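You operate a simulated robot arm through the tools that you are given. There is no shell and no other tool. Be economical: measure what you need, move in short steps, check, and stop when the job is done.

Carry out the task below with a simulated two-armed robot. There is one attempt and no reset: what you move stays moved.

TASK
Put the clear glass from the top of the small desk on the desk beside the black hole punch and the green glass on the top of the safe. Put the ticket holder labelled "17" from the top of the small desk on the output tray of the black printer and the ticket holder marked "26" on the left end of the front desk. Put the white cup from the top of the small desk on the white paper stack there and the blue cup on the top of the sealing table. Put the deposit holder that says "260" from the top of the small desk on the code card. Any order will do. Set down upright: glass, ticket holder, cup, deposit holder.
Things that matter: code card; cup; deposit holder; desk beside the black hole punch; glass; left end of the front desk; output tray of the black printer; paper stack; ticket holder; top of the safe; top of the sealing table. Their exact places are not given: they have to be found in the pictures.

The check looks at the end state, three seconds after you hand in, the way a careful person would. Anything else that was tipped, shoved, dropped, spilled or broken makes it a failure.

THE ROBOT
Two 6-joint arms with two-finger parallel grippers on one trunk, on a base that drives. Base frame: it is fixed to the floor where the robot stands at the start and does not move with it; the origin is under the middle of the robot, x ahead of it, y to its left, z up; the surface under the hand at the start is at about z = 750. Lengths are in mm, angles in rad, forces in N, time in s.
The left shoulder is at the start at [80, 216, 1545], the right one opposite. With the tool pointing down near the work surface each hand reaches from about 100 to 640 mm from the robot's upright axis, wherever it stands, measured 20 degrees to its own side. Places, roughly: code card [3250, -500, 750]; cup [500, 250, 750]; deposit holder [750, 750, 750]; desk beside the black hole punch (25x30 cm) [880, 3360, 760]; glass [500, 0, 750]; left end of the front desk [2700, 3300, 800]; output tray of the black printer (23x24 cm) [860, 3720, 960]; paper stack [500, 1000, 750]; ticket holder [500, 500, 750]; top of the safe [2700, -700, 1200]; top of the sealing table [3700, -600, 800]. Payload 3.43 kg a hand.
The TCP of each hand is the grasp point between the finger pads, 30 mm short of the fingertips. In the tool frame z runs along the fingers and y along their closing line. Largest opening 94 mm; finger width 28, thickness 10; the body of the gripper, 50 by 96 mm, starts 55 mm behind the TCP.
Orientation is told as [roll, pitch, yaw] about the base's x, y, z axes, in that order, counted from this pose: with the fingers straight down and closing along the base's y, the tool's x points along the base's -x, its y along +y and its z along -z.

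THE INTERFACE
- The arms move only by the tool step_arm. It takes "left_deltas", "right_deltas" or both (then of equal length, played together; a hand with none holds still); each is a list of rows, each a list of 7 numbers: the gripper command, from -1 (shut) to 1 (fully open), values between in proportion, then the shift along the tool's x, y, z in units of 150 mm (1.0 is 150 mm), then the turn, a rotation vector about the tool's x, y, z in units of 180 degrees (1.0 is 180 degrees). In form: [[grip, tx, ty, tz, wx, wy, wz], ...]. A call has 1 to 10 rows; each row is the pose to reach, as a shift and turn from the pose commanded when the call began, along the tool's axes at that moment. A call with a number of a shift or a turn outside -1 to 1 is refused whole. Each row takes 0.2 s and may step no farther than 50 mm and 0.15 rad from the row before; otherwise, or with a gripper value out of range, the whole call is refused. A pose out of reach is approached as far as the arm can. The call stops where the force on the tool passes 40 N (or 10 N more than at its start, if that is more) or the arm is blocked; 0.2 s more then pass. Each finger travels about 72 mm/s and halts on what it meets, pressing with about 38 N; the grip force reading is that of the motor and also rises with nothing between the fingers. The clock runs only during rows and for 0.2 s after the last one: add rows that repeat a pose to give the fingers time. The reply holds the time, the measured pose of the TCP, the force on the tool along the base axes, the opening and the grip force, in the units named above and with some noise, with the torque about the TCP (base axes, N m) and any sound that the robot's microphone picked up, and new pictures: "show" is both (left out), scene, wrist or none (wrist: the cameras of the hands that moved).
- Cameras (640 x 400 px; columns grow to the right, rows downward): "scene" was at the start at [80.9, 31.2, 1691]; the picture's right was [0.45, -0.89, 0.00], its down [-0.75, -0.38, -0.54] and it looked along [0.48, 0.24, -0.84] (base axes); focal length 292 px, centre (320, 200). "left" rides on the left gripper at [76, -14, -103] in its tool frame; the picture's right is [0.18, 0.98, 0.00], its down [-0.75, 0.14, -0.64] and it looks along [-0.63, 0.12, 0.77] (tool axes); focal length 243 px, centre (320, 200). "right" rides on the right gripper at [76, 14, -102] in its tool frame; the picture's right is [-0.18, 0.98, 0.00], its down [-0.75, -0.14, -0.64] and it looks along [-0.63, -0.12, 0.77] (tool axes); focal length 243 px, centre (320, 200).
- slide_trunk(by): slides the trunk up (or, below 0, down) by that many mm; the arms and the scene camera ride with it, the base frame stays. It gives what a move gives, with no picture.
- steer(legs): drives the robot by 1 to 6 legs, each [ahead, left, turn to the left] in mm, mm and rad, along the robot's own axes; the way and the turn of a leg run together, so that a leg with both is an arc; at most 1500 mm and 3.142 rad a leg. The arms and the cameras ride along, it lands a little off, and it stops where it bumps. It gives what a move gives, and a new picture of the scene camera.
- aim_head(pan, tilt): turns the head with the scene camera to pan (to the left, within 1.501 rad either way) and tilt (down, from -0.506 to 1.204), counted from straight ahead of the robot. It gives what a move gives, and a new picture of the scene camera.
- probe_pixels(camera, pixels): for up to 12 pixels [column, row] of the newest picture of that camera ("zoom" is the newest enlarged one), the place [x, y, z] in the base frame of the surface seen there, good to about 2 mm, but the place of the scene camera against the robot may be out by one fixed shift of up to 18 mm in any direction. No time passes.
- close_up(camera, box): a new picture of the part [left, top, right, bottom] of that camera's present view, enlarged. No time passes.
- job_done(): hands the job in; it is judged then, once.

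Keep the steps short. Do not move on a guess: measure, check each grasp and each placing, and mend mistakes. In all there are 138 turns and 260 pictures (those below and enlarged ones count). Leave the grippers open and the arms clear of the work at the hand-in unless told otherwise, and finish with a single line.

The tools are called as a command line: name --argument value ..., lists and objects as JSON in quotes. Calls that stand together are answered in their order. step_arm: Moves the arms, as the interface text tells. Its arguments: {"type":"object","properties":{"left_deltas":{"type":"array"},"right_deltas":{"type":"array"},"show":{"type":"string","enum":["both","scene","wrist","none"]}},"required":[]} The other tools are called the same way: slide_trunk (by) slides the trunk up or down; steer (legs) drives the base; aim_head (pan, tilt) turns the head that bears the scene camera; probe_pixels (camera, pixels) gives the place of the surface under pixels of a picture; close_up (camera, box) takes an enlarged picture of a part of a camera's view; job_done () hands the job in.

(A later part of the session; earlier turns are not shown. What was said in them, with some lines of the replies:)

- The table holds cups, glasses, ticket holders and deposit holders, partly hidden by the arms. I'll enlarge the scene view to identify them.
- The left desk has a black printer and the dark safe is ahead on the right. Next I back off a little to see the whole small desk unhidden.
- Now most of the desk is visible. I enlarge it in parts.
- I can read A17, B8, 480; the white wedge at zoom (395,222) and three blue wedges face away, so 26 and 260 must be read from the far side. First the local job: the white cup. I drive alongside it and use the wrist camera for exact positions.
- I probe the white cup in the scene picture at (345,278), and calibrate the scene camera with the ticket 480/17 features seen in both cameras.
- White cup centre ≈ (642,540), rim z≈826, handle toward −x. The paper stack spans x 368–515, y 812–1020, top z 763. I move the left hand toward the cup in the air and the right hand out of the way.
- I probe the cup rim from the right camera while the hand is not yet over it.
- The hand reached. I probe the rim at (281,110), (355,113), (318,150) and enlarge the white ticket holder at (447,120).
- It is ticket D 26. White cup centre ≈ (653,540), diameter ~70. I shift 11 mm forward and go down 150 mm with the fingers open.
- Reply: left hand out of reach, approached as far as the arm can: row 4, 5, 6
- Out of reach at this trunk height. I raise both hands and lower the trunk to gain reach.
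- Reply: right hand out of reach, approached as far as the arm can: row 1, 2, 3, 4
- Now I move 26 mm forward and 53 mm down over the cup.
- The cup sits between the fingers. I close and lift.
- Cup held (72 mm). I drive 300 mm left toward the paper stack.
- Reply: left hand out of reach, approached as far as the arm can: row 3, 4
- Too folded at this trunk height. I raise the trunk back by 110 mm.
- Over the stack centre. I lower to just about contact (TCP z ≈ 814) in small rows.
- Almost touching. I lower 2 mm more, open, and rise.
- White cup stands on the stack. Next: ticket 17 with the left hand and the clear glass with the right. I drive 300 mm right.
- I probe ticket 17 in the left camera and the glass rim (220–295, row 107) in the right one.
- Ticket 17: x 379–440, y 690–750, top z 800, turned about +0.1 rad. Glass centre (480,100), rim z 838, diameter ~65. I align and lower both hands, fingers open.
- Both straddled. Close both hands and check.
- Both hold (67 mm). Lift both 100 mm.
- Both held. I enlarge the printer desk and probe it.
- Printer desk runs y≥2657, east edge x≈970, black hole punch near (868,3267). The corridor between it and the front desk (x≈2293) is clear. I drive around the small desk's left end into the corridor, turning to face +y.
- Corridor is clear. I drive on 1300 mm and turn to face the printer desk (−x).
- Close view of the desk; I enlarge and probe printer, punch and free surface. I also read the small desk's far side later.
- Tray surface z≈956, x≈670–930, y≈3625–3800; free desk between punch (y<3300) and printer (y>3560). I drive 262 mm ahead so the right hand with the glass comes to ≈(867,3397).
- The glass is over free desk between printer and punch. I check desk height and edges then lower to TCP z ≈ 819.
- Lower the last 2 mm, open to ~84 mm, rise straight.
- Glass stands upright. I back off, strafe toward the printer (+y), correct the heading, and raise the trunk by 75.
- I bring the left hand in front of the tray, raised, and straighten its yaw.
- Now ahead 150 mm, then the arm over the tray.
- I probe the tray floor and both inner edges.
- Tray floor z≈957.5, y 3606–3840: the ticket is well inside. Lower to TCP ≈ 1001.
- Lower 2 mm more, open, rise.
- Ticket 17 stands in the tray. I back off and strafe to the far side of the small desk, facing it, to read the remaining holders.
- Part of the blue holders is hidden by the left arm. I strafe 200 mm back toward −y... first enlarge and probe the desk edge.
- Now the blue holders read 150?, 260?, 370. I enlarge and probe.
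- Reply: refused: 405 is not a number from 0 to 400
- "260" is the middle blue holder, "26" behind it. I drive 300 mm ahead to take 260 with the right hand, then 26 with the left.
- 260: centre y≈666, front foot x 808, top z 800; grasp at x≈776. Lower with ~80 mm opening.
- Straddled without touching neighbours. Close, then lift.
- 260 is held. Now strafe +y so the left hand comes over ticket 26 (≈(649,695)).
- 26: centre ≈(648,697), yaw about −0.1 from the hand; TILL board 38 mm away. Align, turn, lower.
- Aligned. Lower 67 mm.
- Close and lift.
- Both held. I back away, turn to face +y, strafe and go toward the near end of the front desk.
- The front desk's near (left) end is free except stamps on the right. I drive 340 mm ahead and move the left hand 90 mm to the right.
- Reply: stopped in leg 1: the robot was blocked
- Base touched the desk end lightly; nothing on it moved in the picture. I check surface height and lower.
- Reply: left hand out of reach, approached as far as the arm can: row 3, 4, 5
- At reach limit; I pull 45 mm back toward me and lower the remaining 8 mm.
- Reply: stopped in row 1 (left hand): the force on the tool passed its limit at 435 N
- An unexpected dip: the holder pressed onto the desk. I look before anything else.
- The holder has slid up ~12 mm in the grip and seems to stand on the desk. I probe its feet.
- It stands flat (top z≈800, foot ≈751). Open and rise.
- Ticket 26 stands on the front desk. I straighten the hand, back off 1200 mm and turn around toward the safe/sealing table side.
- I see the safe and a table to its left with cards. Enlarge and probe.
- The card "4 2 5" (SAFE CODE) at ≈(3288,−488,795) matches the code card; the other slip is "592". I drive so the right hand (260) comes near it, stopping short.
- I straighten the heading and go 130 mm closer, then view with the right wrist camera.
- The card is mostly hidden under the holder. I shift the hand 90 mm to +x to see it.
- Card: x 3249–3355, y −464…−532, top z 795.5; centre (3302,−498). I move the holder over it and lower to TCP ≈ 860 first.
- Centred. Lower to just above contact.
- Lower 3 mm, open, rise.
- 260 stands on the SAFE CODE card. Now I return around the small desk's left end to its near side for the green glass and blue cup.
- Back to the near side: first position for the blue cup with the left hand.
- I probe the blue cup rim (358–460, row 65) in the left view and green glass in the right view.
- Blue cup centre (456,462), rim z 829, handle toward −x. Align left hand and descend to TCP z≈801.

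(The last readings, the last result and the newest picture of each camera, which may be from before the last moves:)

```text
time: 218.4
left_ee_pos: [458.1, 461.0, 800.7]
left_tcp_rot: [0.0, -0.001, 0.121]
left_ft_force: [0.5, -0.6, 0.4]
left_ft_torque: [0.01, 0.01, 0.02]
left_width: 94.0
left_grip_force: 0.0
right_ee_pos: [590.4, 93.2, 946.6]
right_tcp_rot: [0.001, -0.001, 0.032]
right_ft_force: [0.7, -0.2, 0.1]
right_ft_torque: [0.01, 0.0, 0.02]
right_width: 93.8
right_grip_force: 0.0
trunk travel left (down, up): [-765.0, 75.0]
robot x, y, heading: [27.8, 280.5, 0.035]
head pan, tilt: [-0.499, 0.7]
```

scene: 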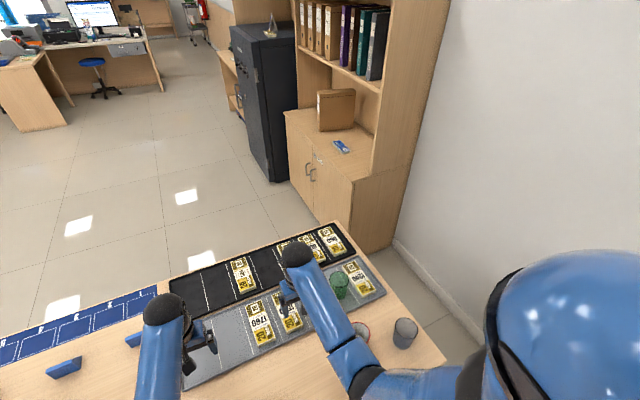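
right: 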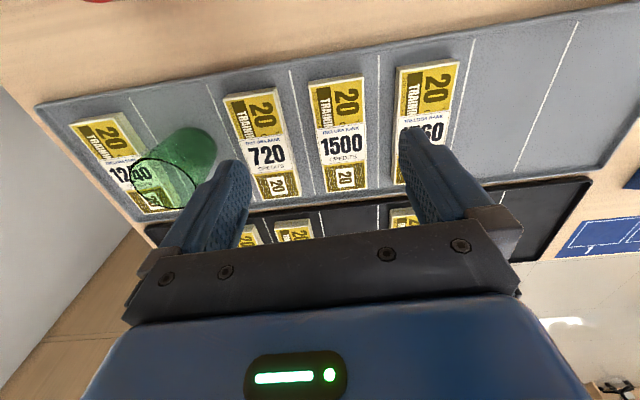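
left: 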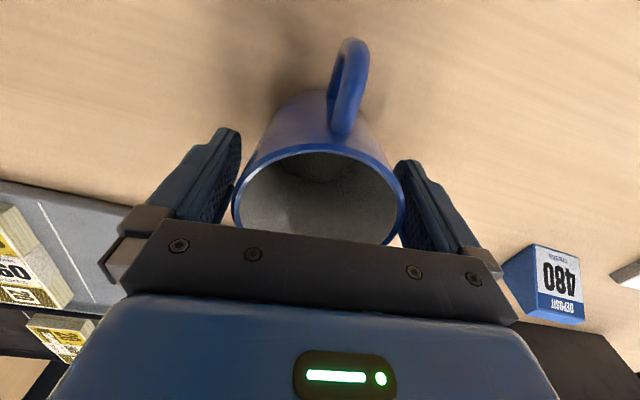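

Straddled. Close and lift.

step_arm --left_deltas '[[0.6, 0, 0, 0, 0, 0, 0], [-1, 0, 0, 0, 0, 0, 0], [-1, 0, 0, 0, 0, 0, 0], [-1, 0, 0, -0.15, 0, 0, 0], [-1, 0, 0, -0.4, 0, 0, 0], [-1, 0, 0, -0.65, 0, 0, 0], [-1, 0, 0, -0.9, 0, 0, 0]]' --show "wrist"

```text
time: 220.0
left_ee_pos: [457.5, 462.1, 936.2]
left_tcp_rot: [-0.001, -0.001, 0.118]
left_ft_force: [-0.2, -0.3, -2.1]
left_ft_torque: [-0.01, -0.04, 0.0]
left_width: 74.1
left_grip_force: 38.6
right_ee_pos: [589.3, 94.4, 948.1]
right_tcp_rot: [-0.001, 0.0, 0.032]
right_ft_force: [0.6, -1.1, -0.5]
right_ft_torque: [0.01, -0.01, -0.02]
right_width: 94.0
right_grip_force: 0.0
trunk travel left (down, up): [-765.0, 75.0]
robot x, y, heading: [27.3, 283.8, 0.038]
head pan, tilt: [-0.499, 0.7]
```

left: 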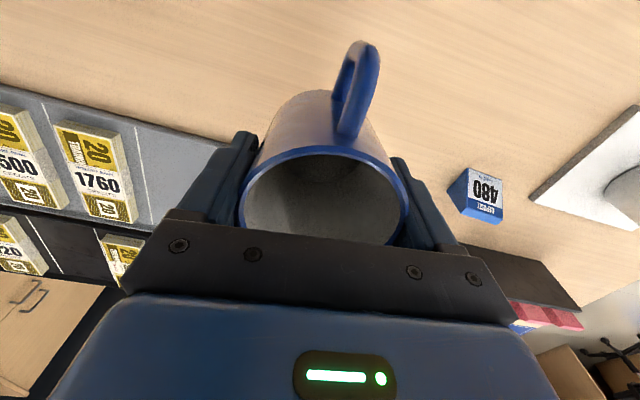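

Blue cup held. I strafe 180 mm right and straighten, then look at the green glass with the right wrist camera.

steer --legs '[[0, -180, -0.036]]'

step_arm --right_deltas '[[1, 0.0, 0, 0, 0, 0, 0]]' --show "wrist"

```text
time: 221.6
left_ee_pos: [467.0, 269.5, 934.6]
left_tcp_rot: [-0.006, 0.0, 0.084]
left_ft_force: [-0.4, 0.6, -2.3]
left_ft_torque: [-0.03, 0.0, -0.01]
left_width: 74.1
left_grip_force: 38.1
right_ee_pos: [586.2, -103.3, 948.1]
right_tcp_rot: [-0.004, 0.0, -0.002]
right_ft_force: [0.3, -0.1, 0.1]
right_ft_torque: [-0.01, 0.03, 0.01]
right_width: 94.2
right_grip_force: 0.1
trunk travel left (down, up): [-765.0, 75.0]
robot x, y, heading: [31.7, 103.4, 0.001]
head pan, tilt: [-0.499, 0.7]
```

scene: 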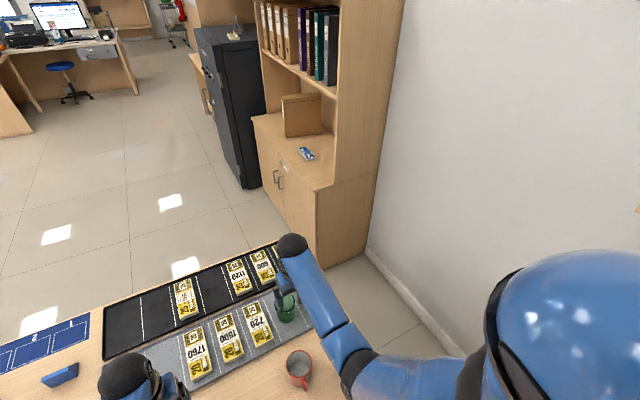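

```text
time: 221.9
left_ee_pos: [467.0, 264.8, 934.8]
left_tcp_rot: [0.001, -0.001, 0.083]
left_ft_force: [-1.0, -0.2, -2.4]
left_ft_torque: [0.0, 0.0, 0.01]
left_width: 74.1
left_grip_force: 37.8
right_ee_pos: [585.1, -106.3, 946.8]
right_tcp_rot: [-0.001, 0.0, -0.001]
right_ft_force: [-0.1, -0.3, 0.0]
right_ft_torque: [-0.01, 0.02, -0.05]
right_width: 94.1
right_grip_force: 0.1
trunk travel left (down, up): [-765.0, 75.0]
robot x, y, heading: [32.5, 97.4, 0.0]
head pan, tilt: [-0.499, 0.7]
```

right: 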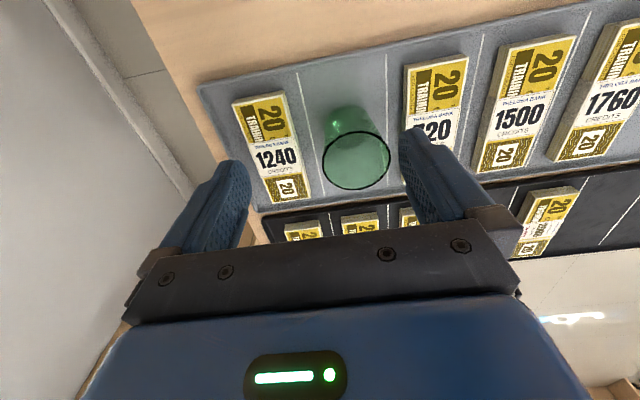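

probe_pixels --camera "right" --pixels '[[323, 155], [389, 160], [360, 132], [352, 189], [335, 138], [380, 180], [288, 95], [310, 190], [408, 110], [410, 70], [345, 100], [400, 185]]'

close_up --camera "right" --box '[220, 70, 460, 220]'

```text
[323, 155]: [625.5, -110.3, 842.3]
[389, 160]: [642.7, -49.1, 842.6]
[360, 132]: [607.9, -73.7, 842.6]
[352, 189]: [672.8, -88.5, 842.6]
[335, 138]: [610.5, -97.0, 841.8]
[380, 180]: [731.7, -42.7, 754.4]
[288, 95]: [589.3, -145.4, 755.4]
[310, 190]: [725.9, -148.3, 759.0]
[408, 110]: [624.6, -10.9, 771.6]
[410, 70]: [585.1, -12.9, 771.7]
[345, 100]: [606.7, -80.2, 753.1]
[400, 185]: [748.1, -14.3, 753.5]
```

```text
2.67 times, centred on (340, 145) of right
```

zoom: 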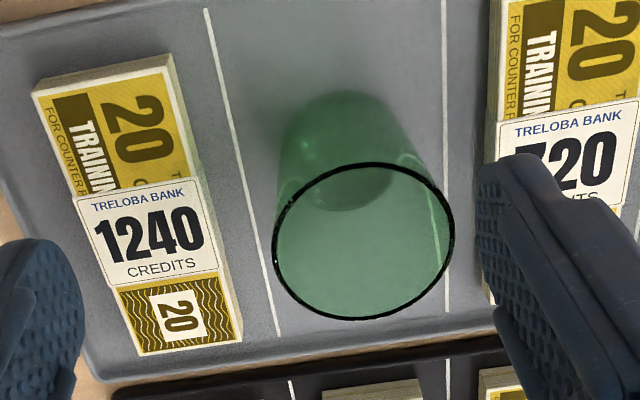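

Green glass: centre (640,−81), rim z 842; note stacks (z 772) stay below the fingertips at TCP 822. Align and descend.

step_arm --right_deltas '[[1, -0.2, 0.08, 0, 0, 0, 0], [1, -0.367, 0.167, 0, 0, 0, 0], [1, -0.367, 0.167, 0.3, 0, 0, 0], [1, -0.367, 0.167, 0.55, 0, 0, 0], [1, -0.367, 0.167, 0.75, 0, 0, 0], [1, -0.367, 0.167, 0.833, 0, 0, 0], [1, -0.367, 0.167, 0.833, 0, 0, 0]]' --show "wrist"

```text
time: 223.6
left_ee_pos: [468.1, 265.0, 936.0]
left_tcp_rot: [-0.002, -0.002, 0.085]
left_ft_force: [0.1, 0.1, -2.7]
left_ft_torque: [0.0, -0.02, -0.02]
left_width: 74.1
left_grip_force: 38.1
right_ee_pos: [639.7, -79.8, 820.8]
right_tcp_rot: [0.0, 0.0, -0.003]
right_ft_force: [-0.6, 0.3, -0.3]
right_ft_torque: [0.0, 0.0, 0.02]
right_width: 93.8
right_grip_force: 0.1
trunk travel left (down, up): [-765.0, 75.0]
robot x, y, heading: [32.3, 103.8, -0.003]
head pan, tilt: [-0.499, 0.7]
```

right: 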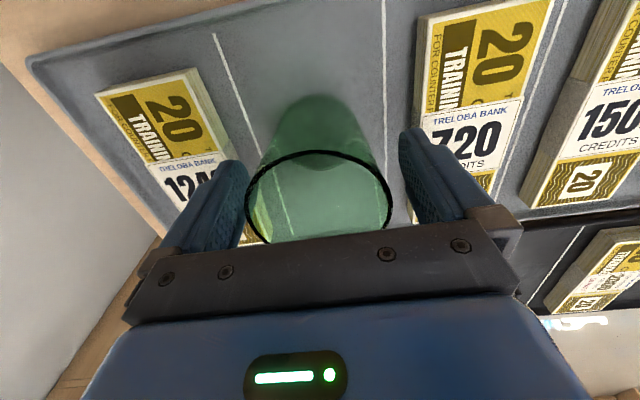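

Straddled well. Close and lift.

step_arm --right_deltas '[[0.6, 0, 0, 0, 0, 0, 0], [-1, 0, 0, 0, 0, 0, 0], [-1, 0, 0, 0, 0, 0, 0], [-1, 0, 0, 0, 0, 0, 0], [-1, 0, 0, -0.15, 0, 0, 0], [-1, 0, 0, -0.4, 0, 0, 0], [-1, 0, 0, -0.65, 0, 0, 0], [-1, 0, 0, -0.9, 0, 0, 0]]' --show "wrist"

```text
time: 225.3
left_ee_pos: [466.1, 266.2, 936.5]
left_tcp_rot: [-0.001, -0.001, 0.084]
left_ft_force: [0.5, 0.0, -0.8]
left_ft_torque: [0.03, 0.02, 0.01]
left_width: 73.7
left_grip_force: 38.2
right_ee_pos: [638.7, -80.2, 953.8]
right_tcp_rot: [0.0, 0.0, -0.001]
right_ft_force: [0.4, -0.2, -0.8]
right_ft_torque: [0.0, -0.03, -0.02]
right_width: 67.7
right_grip_force: 38.2
trunk travel left (down, up): [-765.0, 75.0]
robot x, y, heading: [31.7, 101.9, -0.002]
head pan, tilt: [-0.499, 0.7]
```

right: 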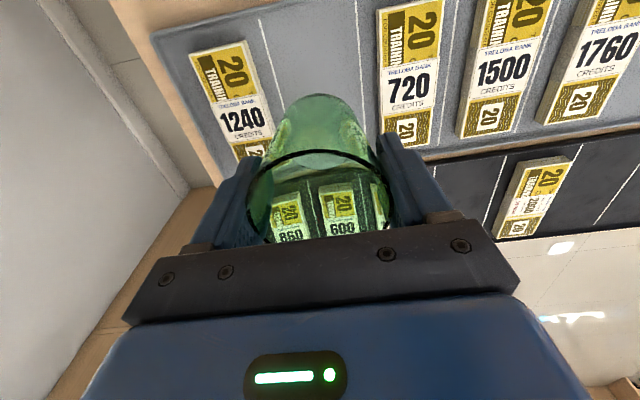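

Green glass held. I drive around to the safe/sealing table side facing −y.

steer --legs '[[0, 1500, 0], [0, 380, 0], [1500, 0, 0], [1300, 0, 0], [0, 0, -1.571], [1250, 0, 0]]'

aim_head --pan 0.0 --tilt 0.5

```text
time: 257.9
left_ee_pos: [3059.1, 296.3, 936.5]
left_tcp_rot: [-0.003, -0.003, -1.468]
left_ft_force: [0.2, 0.3, -2.2]
left_ft_torque: [-0.03, 0.0, 0.04]
left_width: 73.7
left_grip_force: 37.7
right_ee_pos: [2719.1, 116.6, 955.6]
right_tcp_rot: [0.0, -0.001, -1.553]
right_ft_force: [0.1, -0.7, -1.9]
right_ft_torque: [0.04, 0.01, 0.01]
right_width: 67.4
right_grip_force: 37.9
trunk travel left (down, up): [-765.0, 75.0]
robot x, y, heading: [2884.6, 725.3, -1.55]
head pan, tilt: [-0.499, 0.7]
```

scene: 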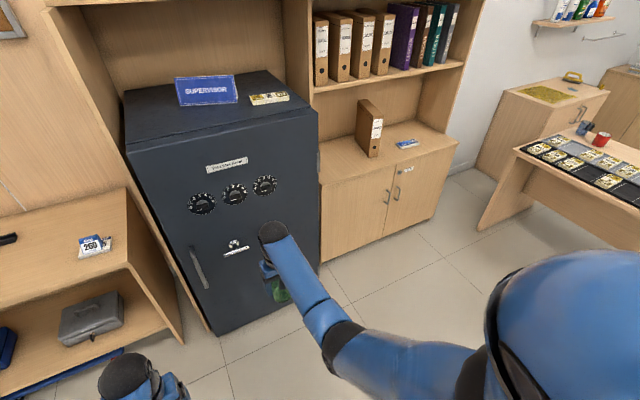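

```text
time: 258.9
left_ee_pos: [3061.4, 295.5, 935.6]
left_tcp_rot: [-0.002, 0.0, -1.467]
left_ft_force: [0.0, -0.2, -2.7]
left_ft_torque: [-0.02, 0.0, 0.0]
left_width: 73.5
left_grip_force: 39.0
right_ee_pos: [2719.8, 115.4, 955.1]
right_tcp_rot: [-0.001, 0.001, -1.553]
right_ft_force: [-0.2, 0.2, -1.8]
right_ft_torque: [0.01, 0.03, 0.0]
right_width: 67.6
right_grip_force: 38.0
trunk travel left (down, up): [-765.0, 75.0]
robot x, y, heading: [2887.2, 724.7, -1.548]
head pan, tilt: [0.0, 0.499]
```

scene: 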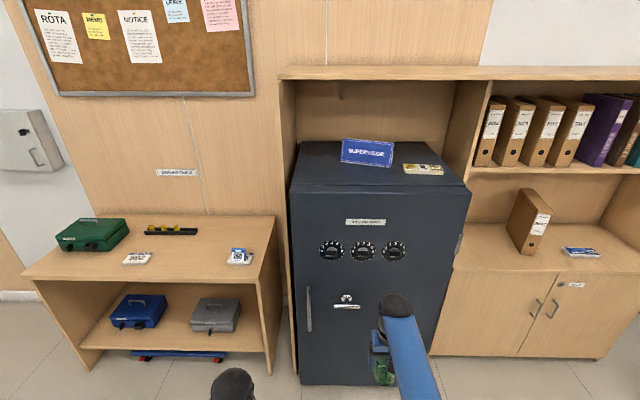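

I first pull the right hand (glass) closer so it clears the cabinet panel and the 260 holder.

step_arm --right_deltas '[[-1, 0.24, 0.12, 0, 0, 0, 0], [-1, 0.48, 0.24, 0, 0, 0, 0], [-1, 0.72, 0.36, 0, 0, 0, 0], [-1, 0.96, 0.48, 0, 0, 0, 0]]' --show "none"

steer --legs '[[0, 545, -0.022], [600, 0, 0]]'

```text
time: 259.9
left_ee_pos: [3060.7, 295.9, 935.5]
left_tcp_rot: [-0.002, -0.001, -1.468]
left_ft_force: [0.9, -0.3, -2.6]
left_ft_torque: [-0.02, -0.03, -0.01]
left_width: 73.8
left_grip_force: 38.3
right_ee_pos: [2787.2, 262.9, 954.3]
right_tcp_rot: [0.001, 0.0, -1.553]
right_ft_force: [-0.9, -0.2, -1.6]
right_ft_torque: [-0.01, 0.02, 0.02]
right_width: 67.7
right_grip_force: 38.1
trunk travel left (down, up): [-765.0, 75.0]
robot x, y, heading: [2886.6, 728.3, -1.548]
head pan, tilt: [0.0, 0.499]
```

```text
time: 266.0
left_ee_pos: [3594.8, -297.6, 936.0]
left_tcp_rot: [-0.003, -0.001, -1.493]
left_ft_force: [-0.3, -0.5, -2.0]
left_ft_torque: [-0.02, -0.01, -0.02]
left_width: 73.3
left_grip_force: 38.1
right_ee_pos: [3322.5, -325.0, 955.5]
right_tcp_rot: [-0.001, -0.001, -1.579]
right_ft_force: [0.3, 0.1, -1.5]
right_ft_torque: [-0.02, -0.01, 0.04]
right_width: 67.7
right_grip_force: 37.9
trunk travel left (down, up): [-765.0, 75.0]
robot x, y, heading: [3427.2, 138.6, -1.574]
head pan, tilt: [0.0, 0.499]
```

scene: 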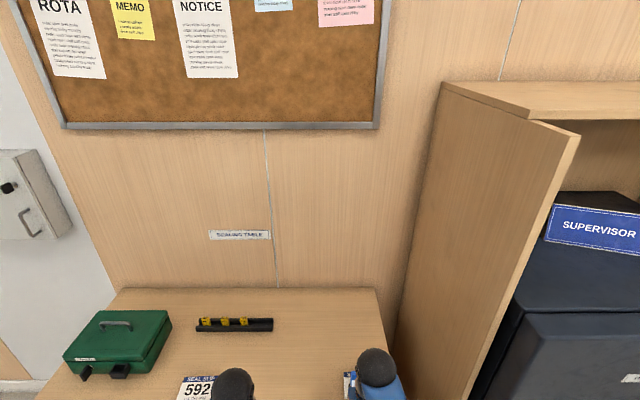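

Drive 130 mm further, then extend the left arm over the free table middle.

steer --legs '[[130, 0, 0]]'

step_arm --left_deltas '[[-1, -0.3, 0, 0, 0, 0, 0], [-1, -0.6, 0, 0, 0, 0, 0], [-1, -0.68, 0, 0.2, 0, 0, 0]]' --show "wrist"

```text
time: 267.3
left_ee_pos: [3594.0, -424.8, 937.2]
left_tcp_rot: [-0.002, -0.003, -1.494]
left_ft_force: [-0.9, 1.2, -2.4]
left_ft_torque: [-0.03, 0.0, 0.02]
left_width: 73.5
left_grip_force: 38.1
right_ee_pos: [3319.8, -451.7, 956.3]
right_tcp_rot: [0.0, -0.001, -1.58]
right_ft_force: [-0.1, 1.2, -2.0]
right_ft_torque: [-0.01, 0.02, -0.01]
right_width: 67.8
right_grip_force: 37.7
trunk travel left (down, up): [-765.0, 75.0]
robot x, y, heading: [3434.2, 12.3, -1.578]
head pan, tilt: [0.0, 0.499]
```

scene: 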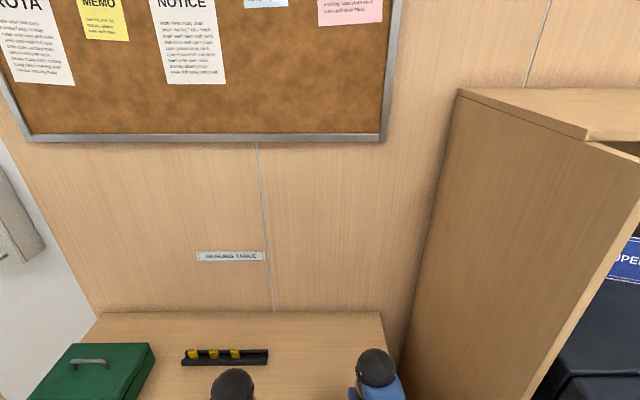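

```text
time: 268.1
left_ee_pos: [3601.7, -532.0, 903.2]
left_tcp_rot: [-0.002, 0.001, -1.495]
left_ft_force: [0.0, -1.0, -3.5]
left_ft_torque: [-0.06, 0.02, 0.0]
left_width: 73.2
left_grip_force: 38.1
right_ee_pos: [3320.4, -454.7, 953.9]
right_tcp_rot: [0.0, 0.004, -1.58]
right_ft_force: [0.0, -0.6, -1.9]
right_ft_torque: [-0.04, 0.01, 0.02]
right_width: 67.5
right_grip_force: 38.3
trunk travel left (down, up): [-765.0, 75.0]
robot x, y, heading: [3432.5, 10.8, -1.578]
head pan, tilt: [0.0, 0.499]
```

left: 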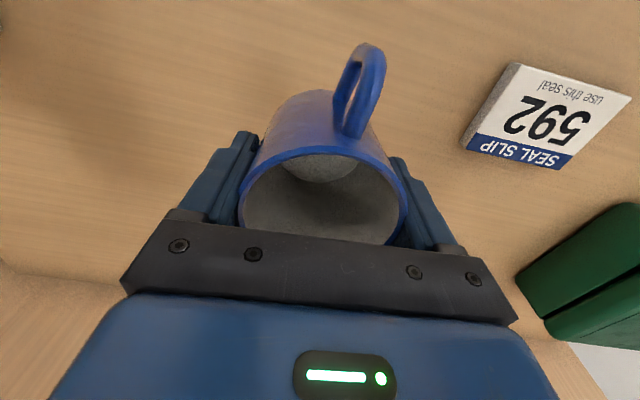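

Free space below. Probe height and lower to ≈831.

probe_pixels --camera "left" --pixels '[[250, 80], [440, 130], [475, 150], [150, 150]]'

step_arm --left_deltas '[[-1, 0, 0, 0.2, 0, 0, 0], [-1, 0, 0, 0.38, 0, 0, 0], [-1, 0, 0, 0.45, 0, 0, 0], [-1, 0, 0, 0.473, 0, 0, 0], [-1, 0, 0, 0.473, 0, 0, 0]]' --show "wrist"

```text
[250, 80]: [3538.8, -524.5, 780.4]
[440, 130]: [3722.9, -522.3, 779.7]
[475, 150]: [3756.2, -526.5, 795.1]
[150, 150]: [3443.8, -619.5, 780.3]
```

```text
time: 269.3
left_ee_pos: [3601.9, -529.5, 832.8]
left_tcp_rot: [-0.002, 0.001, -1.494]
left_ft_force: [0.3, -0.5, -2.0]
left_ft_torque: [-0.02, 0.01, -0.02]
left_width: 73.4
left_grip_force: 38.0
right_ee_pos: [3319.7, -454.2, 955.1]
right_tcp_rot: [0.0, 0.001, -1.579]
right_ft_force: [0.2, -0.1, -1.5]
right_ft_torque: [0.0, 0.03, -0.03]
right_width: 67.4
right_grip_force: 37.7
trunk travel left (down, up): [-765.0, 75.0]
robot x, y, heading: [3431.7, 8.4, -1.583]
head pan, tilt: [0.0, 0.499]
```

left: 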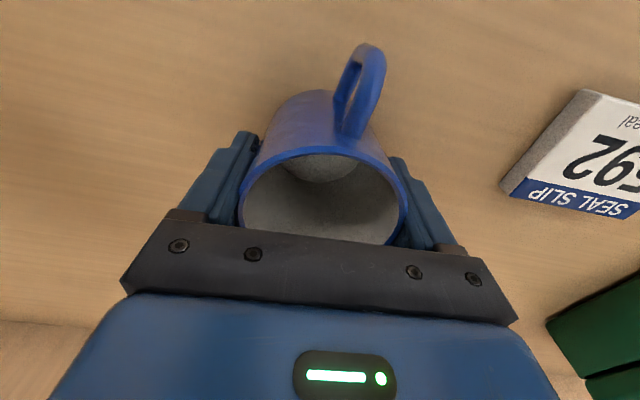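

Lower 2 mm, open, rise.

step_arm --left_deltas '[[-1, 0, 0, 0.008, 0, 0, 0], [-1, 0, 0, 0.014, 0, 0, 0], [0.5, 0, 0, 0.014, 0, 0, 0], [1, 0, 0, 0.014, 0, 0, 0], [1, 0, 0, 0.014, 0, 0, 0], [1, 0, 0, -0.1, 0, 0, 0], [1, 0, 0, -0.4, 0, 0, 0], [1, 0, 0, -0.7, 0, 0, 0]]' --show "wrist"

```text
time: 271.1
left_ee_pos: [3600.7, -527.4, 940.9]
left_tcp_rot: [-0.001, 0.0, -1.495]
left_ft_force: [0.2, 0.0, 0.2]
left_ft_torque: [-0.02, 0.06, 0.04]
left_width: 93.8
left_grip_force: 0.1
right_ee_pos: [3319.7, -452.2, 955.0]
right_tcp_rot: [-0.001, 0.001, -1.58]
right_ft_force: [0.2, 0.5, -1.4]
right_ft_torque: [-0.04, 0.01, 0.02]
right_width: 67.5
right_grip_force: 38.1
trunk travel left (down, up): [-765.0, 75.0]
robot x, y, heading: [3432.1, 11.6, -1.578]
head pan, tilt: [0.0, 0.499]
```

left: 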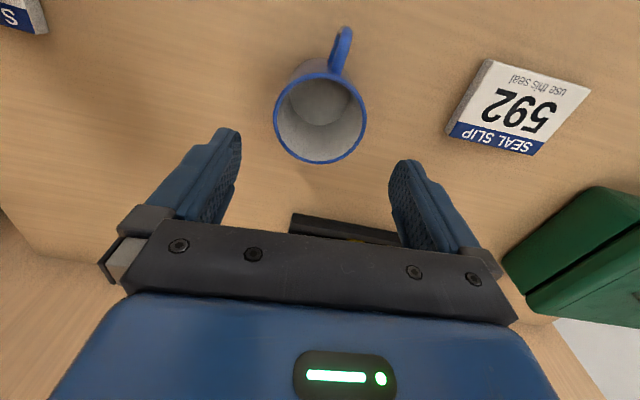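

Blue cup stands. I back off and look at the safe top for the green glass.

steer --legs '[[-600, 0, 0.007], [0, -500, 0]]'

slide_trunk --by 75

aim_head --pan 0.0 --tilt 0.4

```text
time: 277.1
left_ee_pos: [3100.8, 86.5, 940.8]
left_tcp_rot: [-0.004, 0.0, -1.488]
left_ft_force: [-0.2, -0.5, 0.1]
left_ft_torque: [0.0, -0.01, -0.02]
left_width: 94.3
left_grip_force: 0.0
right_ee_pos: [2821.0, 159.2, 954.8]
right_tcp_rot: [0.0, 0.002, -1.573]
right_ft_force: [-0.6, 0.4, -1.9]
right_ft_torque: [0.0, -0.02, 0.01]
right_width: 67.7
right_grip_force: 37.8
trunk travel left (down, up): [-765.0, 75.0]
robot x, y, heading: [2928.6, 623.0, -1.569]
head pan, tilt: [0.0, 0.499]
```

scene: 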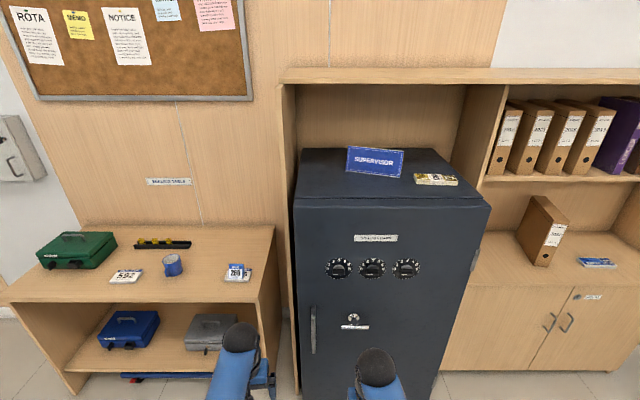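

```text
time: 278.2
left_ee_pos: [3100.7, 86.9, 1015.9]
left_tcp_rot: [-0.003, 0.0, -1.489]
left_ft_force: [0.5, -0.1, -0.4]
left_ft_torque: [-0.03, 0.03, 0.01]
left_width: 94.1
left_grip_force: 0.1
right_ee_pos: [2818.4, 158.9, 1029.7]
right_tcp_rot: [0.0, 0.002, -1.574]
right_ft_force: [0.4, 0.4, -1.7]
right_ft_torque: [0.02, 0.01, 0.01]
right_width: 67.9
right_grip_force: 38.2
trunk travel left (down, up): [-840.0, 0.0]
robot x, y, heading: [2929.9, 622.0, -1.571]
head pan, tilt: [0.0, 0.499]
```

```text
time: 278.9
left_ee_pos: [3099.4, 85.7, 1015.1]
left_tcp_rot: [-0.004, 0.0, -1.489]
left_ft_force: [-0.1, 0.7, -0.2]
left_ft_torque: [0.03, -0.02, 0.03]
left_width: 93.9
left_grip_force: 0.1
right_ee_pos: [2820.4, 159.2, 1029.2]
right_tcp_rot: [0.0, 0.001, -1.573]
right_ft_force: [0.5, -1.3, -2.2]
right_ft_torque: [0.01, -0.02, -0.03]
right_width: 67.7
right_grip_force: 38.1
trunk travel left (down, up): [-840.0, 0.0]
robot x, y, heading: [2927.3, 623.2, -1.566]
head pan, tilt: [0.0, 0.4]
```

scene: 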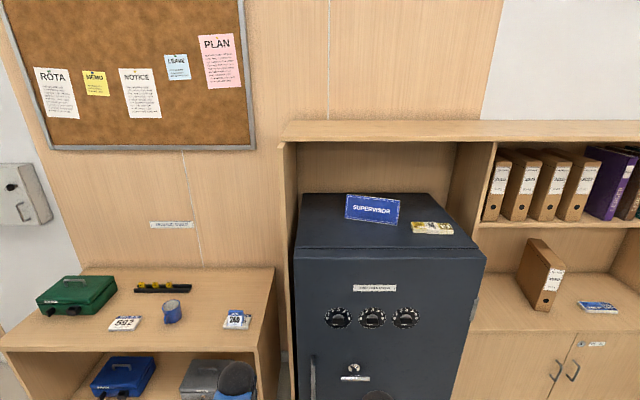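

probe_pixels --camera "scene" --pixels '[[340, 135], [340, 122], [295, 250], [487, 255], [330, 235], [300, 200], [440, 200], [345, 215], [395, 222], [286, 160], [412, 232], [380, 246]]'

close_up --camera "scene" --box '[270, 110, 500, 270]'

```text
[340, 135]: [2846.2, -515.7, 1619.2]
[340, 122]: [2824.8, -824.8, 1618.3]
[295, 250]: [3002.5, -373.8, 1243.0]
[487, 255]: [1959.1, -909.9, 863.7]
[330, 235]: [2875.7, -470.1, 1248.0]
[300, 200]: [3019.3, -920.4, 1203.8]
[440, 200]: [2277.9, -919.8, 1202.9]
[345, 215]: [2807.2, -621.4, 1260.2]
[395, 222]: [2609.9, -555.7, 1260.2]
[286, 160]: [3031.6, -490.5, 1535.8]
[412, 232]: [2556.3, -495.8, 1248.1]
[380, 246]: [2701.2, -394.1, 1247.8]
```

```text
2.50 times, centred on (385, 190) of scene
```

zoom: 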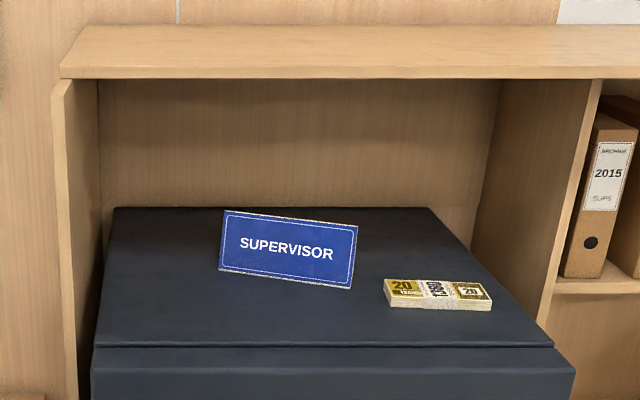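

Safe top z≈1249, front edge y≈−345; the overhead board's front is at y≈−515, so I place near the front. First raise the right hand while extending.

step_arm --right_deltas '[[-1, -0.2, 0, -0.2, 0, 0, 0], [-1, -0.4, 0, -0.4, 0, 0, 0], [-1, -0.6, 0, -0.6, 0, 0, 0], [-1, -0.8, 0, -0.8, 0, 0, 0], [-1, -1.0, 0, -1.0, 0, 0, 0]]' --show "none"

```text
time: 280.1
left_ee_pos: [3100.2, 85.6, 1015.7]
left_tcp_rot: [-0.003, 0.0, -1.489]
left_ft_force: [1.0, -0.3, -0.4]
left_ft_torque: [0.03, 0.01, 0.01]
left_width: 94.2
left_grip_force: 0.2
right_ee_pos: [2827.2, -16.9, 1155.7]
right_tcp_rot: [0.0, 0.001, -1.573]
right_ft_force: [-0.5, -0.6, -1.5]
right_ft_torque: [0.01, 0.0, 0.01]
right_width: 67.7
right_grip_force: 37.9
right hand out of reach, approached as far as the arm can: row 2, 3, 4, 5
trunk travel left (down, up): [-840.0, 0.0]
robot x, y, heading: [2925.4, 622.6, -1.571]
head pan, tilt: [0.0, 0.4]
```

Needs more extension for height; continue outward and up.

step_arm --right_deltas '[[-1, -0.15, 0, -0.2, 0, 0, 0], [-1, -0.3, 0, -0.4, 0, 0, 0], [-1, -0.45, 0, -0.6, 0, 0, 0], [-1, -0.6, 0, -0.8, 0, 0, 0], [-1, -0.7, 0, -1.0, 0, 0, 0], [-1, -0.7, 0, -1.0, 0, 0, 0]]' --show "wrist"

```text
time: 281.5
left_ee_pos: [3102.2, 86.3, 1015.5]
left_tcp_rot: [0.001, 0.0, -1.49]
left_ft_force: [-0.4, -0.8, 0.1]
left_ft_torque: [0.03, 0.01, 0.04]
left_width: 93.9
left_grip_force: 0.0
right_ee_pos: [2822.7, -122.4, 1306.0]
right_tcp_rot: [-0.001, 0.002, -1.574]
right_ft_force: [0.2, 0.2, -2.3]
right_ft_torque: [0.0, -0.02, 0.01]
right_width: 67.9
right_grip_force: 37.5
trunk travel left (down, up): [-840.0, 0.0]
robot x, y, heading: [2926.6, 620.4, -1.567]
head pan, tilt: [0.0, 0.4]
```

right: 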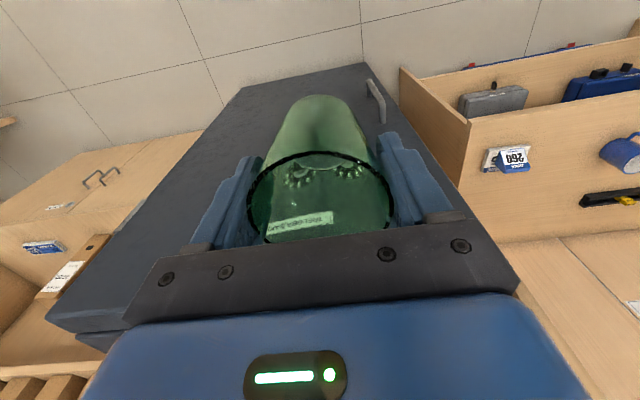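

Raise another 55 mm.

step_arm --right_deltas '[[-1, 0, 0, -0.2, 0, 0, 0], [-1, 0, 0, -0.38, 0, 0, 0], [-1, 0, 0, -0.38, 0, 0, 0]]' --show "none"

```text
time: 282.3
left_ee_pos: [3101.2, 87.0, 1015.9]
left_tcp_rot: [0.0, 0.002, -1.488]
left_ft_force: [-1.1, -0.1, 0.0]
left_ft_torque: [-0.01, -0.03, 0.0]
left_width: 94.0
left_grip_force: 0.0
right_ee_pos: [2823.7, -121.3, 1363.0]
right_tcp_rot: [0.0, 0.002, -1.572]
right_ft_force: [-0.2, -0.7, -1.1]
right_ft_torque: [0.0, -0.06, 0.0]
right_width: 67.7
right_grip_force: 37.6
trunk travel left (down, up): [-840.0, 0.0]
robot x, y, heading: [2927.9, 622.7, -1.572]
head pan, tilt: [0.0, 0.4]
```

Drive 285 mm ahead; glass bottom (≈1295) clears the safe top.

steer --legs '[[285, 0, 0]]'

step_arm --right_deltas '[[-1, 0, 0, 0.02, 0, 0, 0]]' --show "wrist"

```text
time: 284.3
left_ee_pos: [3098.6, -201.2, 1017.1]
left_tcp_rot: [0.0, -0.003, -1.494]
left_ft_force: [0.2, 1.1, 0.5]
left_ft_torque: [-0.01, -0.03, -0.04]
left_width: 94.0
left_grip_force: 0.0
right_ee_pos: [2819.5, -405.3, 1367.7]
right_tcp_rot: [-0.001, -0.002, -1.578]
right_ft_force: [-0.1, 0.5, -1.9]
right_ft_torque: [-0.04, -0.01, 0.01]
right_width: 67.7
right_grip_force: 38.0
trunk travel left (down, up): [-840.0, 0.0]
robot x, y, heading: [2925.5, 329.9, -1.577]
head pan, tilt: [0.0, 0.4]
```

scene: 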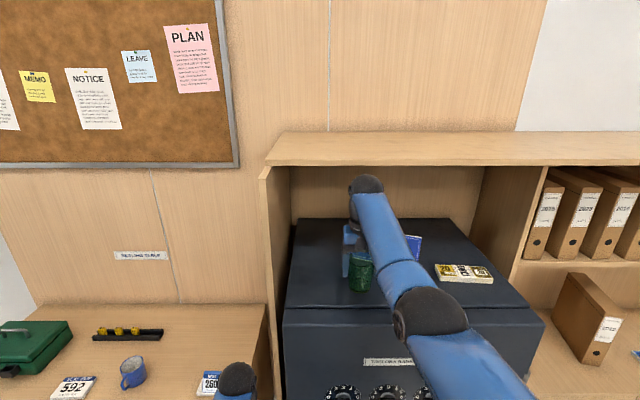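

```text
time: 284.7
left_ee_pos: [3096.9, -206.3, 1015.1]
left_tcp_rot: [-0.001, 0.0, -1.492]
left_ft_force: [-0.5, -0.4, 0.1]
left_ft_torque: [0.0, -0.02, 0.02]
left_width: 93.9
left_grip_force: 0.1
right_ee_pos: [2819.7, -412.8, 1358.7]
right_tcp_rot: [0.001, 0.004, -1.579]
right_ft_force: [-0.4, -0.2, -1.2]
right_ft_torque: [-0.01, 0.0, -0.01]
right_width: 67.7
right_grip_force: 37.9
trunk travel left (down, up): [-840.0, 0.0]
robot x, y, heading: [2930.5, 335.8, -1.576]
head pan, tilt: [0.0, 0.4]
```

right: 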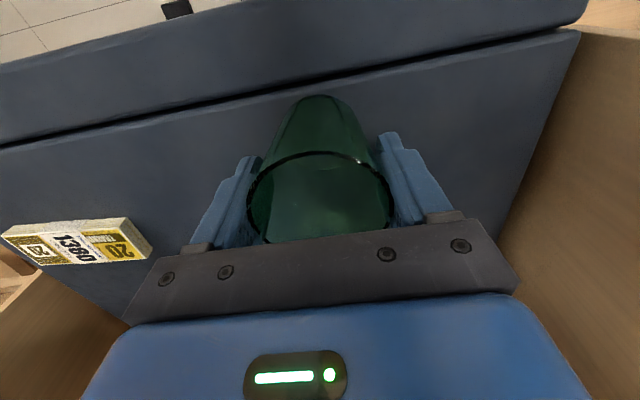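

I probe the safe surface, groove line and height around the landing spot.

probe_pixels --camera "right" --pixels '[[250, 105], [250, 80], [420, 80], [420, 50], [450, 140], [230, 140], [320, 85], [280, 97], [400, 120]]'

```text
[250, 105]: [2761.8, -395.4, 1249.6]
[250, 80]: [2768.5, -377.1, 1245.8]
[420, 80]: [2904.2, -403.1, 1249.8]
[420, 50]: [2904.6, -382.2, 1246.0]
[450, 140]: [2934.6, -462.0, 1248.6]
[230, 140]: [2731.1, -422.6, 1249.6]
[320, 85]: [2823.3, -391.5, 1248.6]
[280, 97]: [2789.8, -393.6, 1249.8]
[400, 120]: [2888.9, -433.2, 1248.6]
```

Main top (z 1249.5) starts at y≈−385; I drive 25 mm further so the base sits fully on it, then lower to ≈1320.

steer --legs '[[25, 0, 0]]'

step_arm --right_deltas '[[-1, 0, 0, 0.1, 0, 0, 0], [-1, 0, 0, 0.18, 0, 0, 0], [-1, 0, 0, 0.24, 0, 0, 0], [-1, 0, 0, 0.24, 0, 0, 0]]' --show "wrist"

```text
time: 285.5
left_ee_pos: [3098.1, -225.0, 1017.1]
left_tcp_rot: [-0.001, -0.003, -1.492]
left_ft_force: [0.2, -0.3, 0.0]
left_ft_torque: [0.0, 0.03, 0.0]
left_width: 94.0
left_grip_force: 0.1
right_ee_pos: [2818.8, -430.7, 1364.1]
right_tcp_rot: [0.001, -0.004, -1.579]
right_ft_force: [0.3, 0.2, -1.1]
right_ft_torque: [-0.04, -0.01, 0.0]
right_width: 67.5
right_grip_force: 38.6
trunk travel left (down, up): [-840.0, 0.0]
robot x, y, heading: [2926.1, 307.0, -1.573]
head pan, tilt: [0.0, 0.4]
```

scene: 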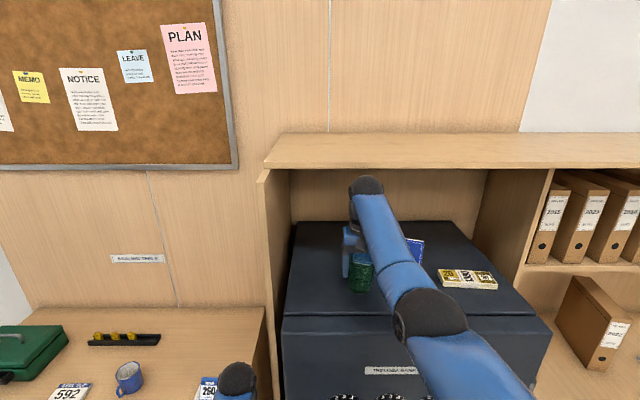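

```text
time: 286.5
left_ee_pos: [3096.8, -228.3, 1016.8]
left_tcp_rot: [0.0, 0.0, -1.493]
left_ft_force: [-0.7, -0.1, 0.2]
left_ft_torque: [0.01, 0.0, 0.02]
left_width: 94.2
left_grip_force: 0.1
right_ee_pos: [2820.5, -434.6, 1325.2]
right_tcp_rot: [0.0, 0.0, -1.579]
right_ft_force: [0.3, -0.5, -1.9]
right_ft_torque: [0.01, -0.03, 0.06]
right_width: 67.5
right_grip_force: 37.9
trunk travel left (down, up): [-840.0, 0.0]
robot x, y, heading: [2923.7, 309.3, -1.58]
head pan, tilt: [0.0, 0.4]
```

right: 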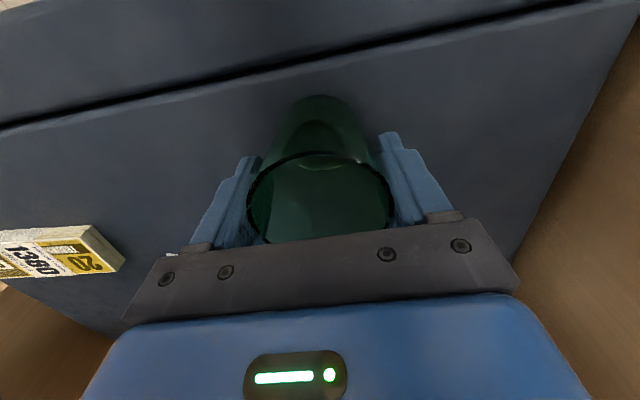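

Lower 6 mm and read again.

step_arm --right_deltas '[[-1, 0, 0, 0.025, 0, 0, 0], [-1, 0, 0, 0.045, 0, 0, 0], [-1, 0, 0, 0.045, 0, 0, 0]]' --show "none"

```text
time: 287.3
left_ee_pos: [3096.9, -228.8, 1015.7]
left_tcp_rot: [0.0, -0.001, -1.492]
left_ft_force: [0.5, 0.1, -0.1]
left_ft_torque: [0.01, 0.0, -0.04]
left_width: 93.9
left_grip_force: 0.1
right_ee_pos: [2819.9, -436.2, 1316.7]
right_tcp_rot: [-0.002, 0.003, -1.578]
right_ft_force: [0.4, -0.9, -1.1]
right_ft_torque: [0.04, 0.01, 0.0]
right_width: 67.8
right_grip_force: 38.3
trunk travel left (down, up): [-840.0, 0.0]
robot x, y, heading: [2927.7, 306.1, -1.578]
head pan, tilt: [0.0, 0.4]
```

At contact height. Lower 1 mm, open, rise.

step_arm --right_deltas '[[-1, 0, 0, 0.007, 0, 0, 0], [-1, 0, 0, 0.007, 0, 0, 0], [0.6, 0, 0, 0.007, 0, 0, 0], [1, 0, 0, 0.007, 0, 0, 0], [1, 0, 0, 0.007, 0, 0, 0], [1, 0, 0, -0.1, 0, 0, 0], [1, 0, 0, -0.3, 0, 0, 0], [1, 0, 0, -0.5, 0, 0, 0]]' --show "wrist"

```text
time: 289.1
left_ee_pos: [3098.2, -229.6, 1017.4]
left_tcp_rot: [-0.003, -0.001, -1.493]
left_ft_force: [0.0, 0.8, -0.8]
left_ft_torque: [0.01, -0.02, 0.0]
left_width: 94.0
left_grip_force: 0.0
right_ee_pos: [2820.3, -433.1, 1394.5]
right_tcp_rot: [0.001, -0.001, -1.577]
right_ft_force: [-0.6, -0.4, -0.1]
right_ft_torque: [-0.02, -0.01, -0.01]
right_width: 94.1
right_grip_force: 0.0
trunk travel left (down, up): [-840.0, 0.0]
robot x, y, heading: [2929.3, 307.9, -1.573]
head pan, tilt: [0.0, 0.4]
```

right: 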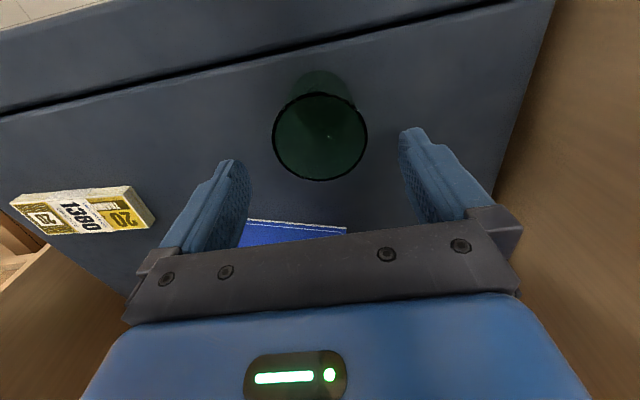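

Glass stands upright; fingertips are above its rim. Back off 600 mm and check the whole.

steer --legs '[[-700, 0, 0]]'

close_up --camera "scene" --box '[60, 160, 460, 400]'

aim_head --pan -1.1 --tilt 0.4

```text
time: 293.0
left_ee_pos: [3100.1, 474.8, 1014.2]
left_tcp_rot: [0.003, 0.003, -1.497]
left_ft_force: [0.4, 0.6, 1.0]
left_ft_torque: [0.03, -0.03, 0.01]
left_width: 94.0
left_grip_force: 0.0
right_ee_pos: [2822.0, 271.1, 1393.0]
right_tcp_rot: [0.0, 0.005, -1.582]
right_ft_force: [-0.4, 0.0, -1.0]
right_ft_torque: [0.05, 0.03, 0.02]
right_width: 94.1
right_grip_force: 0.1
trunk travel left (down, up): [-840.0, 0.0]
robot x, y, heading: [2934.2, 1012.5, -1.581]
head pan, tilt: [0.0, 0.4]
```

scene: 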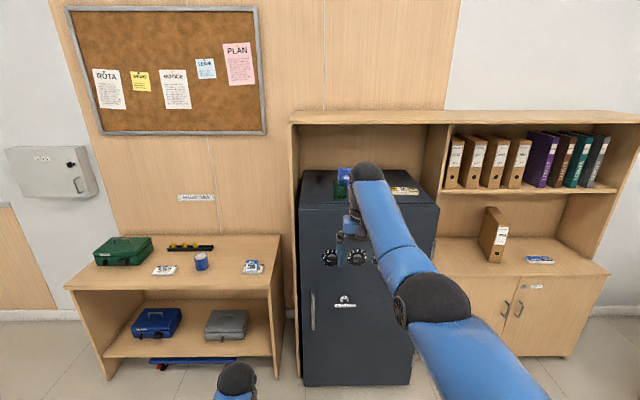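

```text
1.60 times, centred on (260, 280) of scene
```

zoom: 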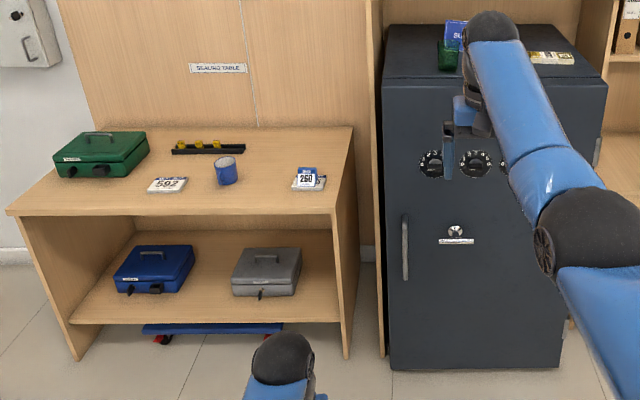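

```text
time: 294.3
left_ee_pos: [3100.5, 477.2, 1015.5]
left_tcp_rot: [0.001, 0.001, -1.498]
left_ft_force: [-0.1, 0.4, -0.4]
left_ft_torque: [-0.02, 0.01, -0.02]
left_width: 93.9
left_grip_force: 0.1
right_ee_pos: [2821.3, 273.6, 1392.2]
right_tcp_rot: [0.001, 0.002, -1.582]
right_ft_force: [0.4, -0.1, 0.0]
right_ft_torque: [0.01, 0.02, 0.0]
right_width: 93.6
right_grip_force: 0.2
trunk travel left (down, up): [-840.0, 0.0]
robot x, y, heading: [2933.0, 1013.7, -1.584]
head pan, tilt: [-1.1, 0.4]
```

scene: 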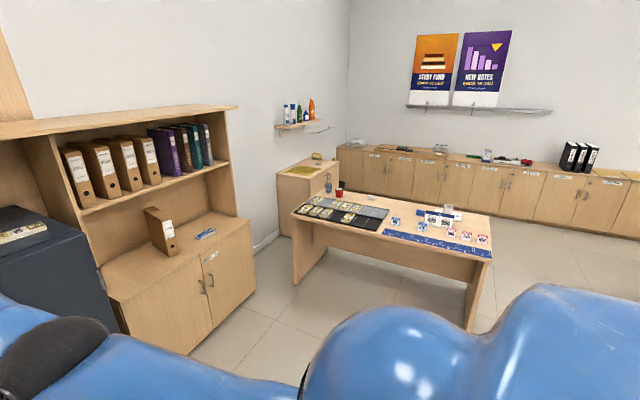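

All placements check out: 260 on the SAFE CODE card, blue cup on the sealing table, green glass on the safe. The small desk is undisturbed, the grippers are open and the arms clear, so I hand in.

job_done

```text
The job is handed in.
```

I placed all seven items upright at their destinations and handed the job in; ticket 26 was briefly pressed onto the front desk while being set down, but the close-up afterwards showed it standing flat.
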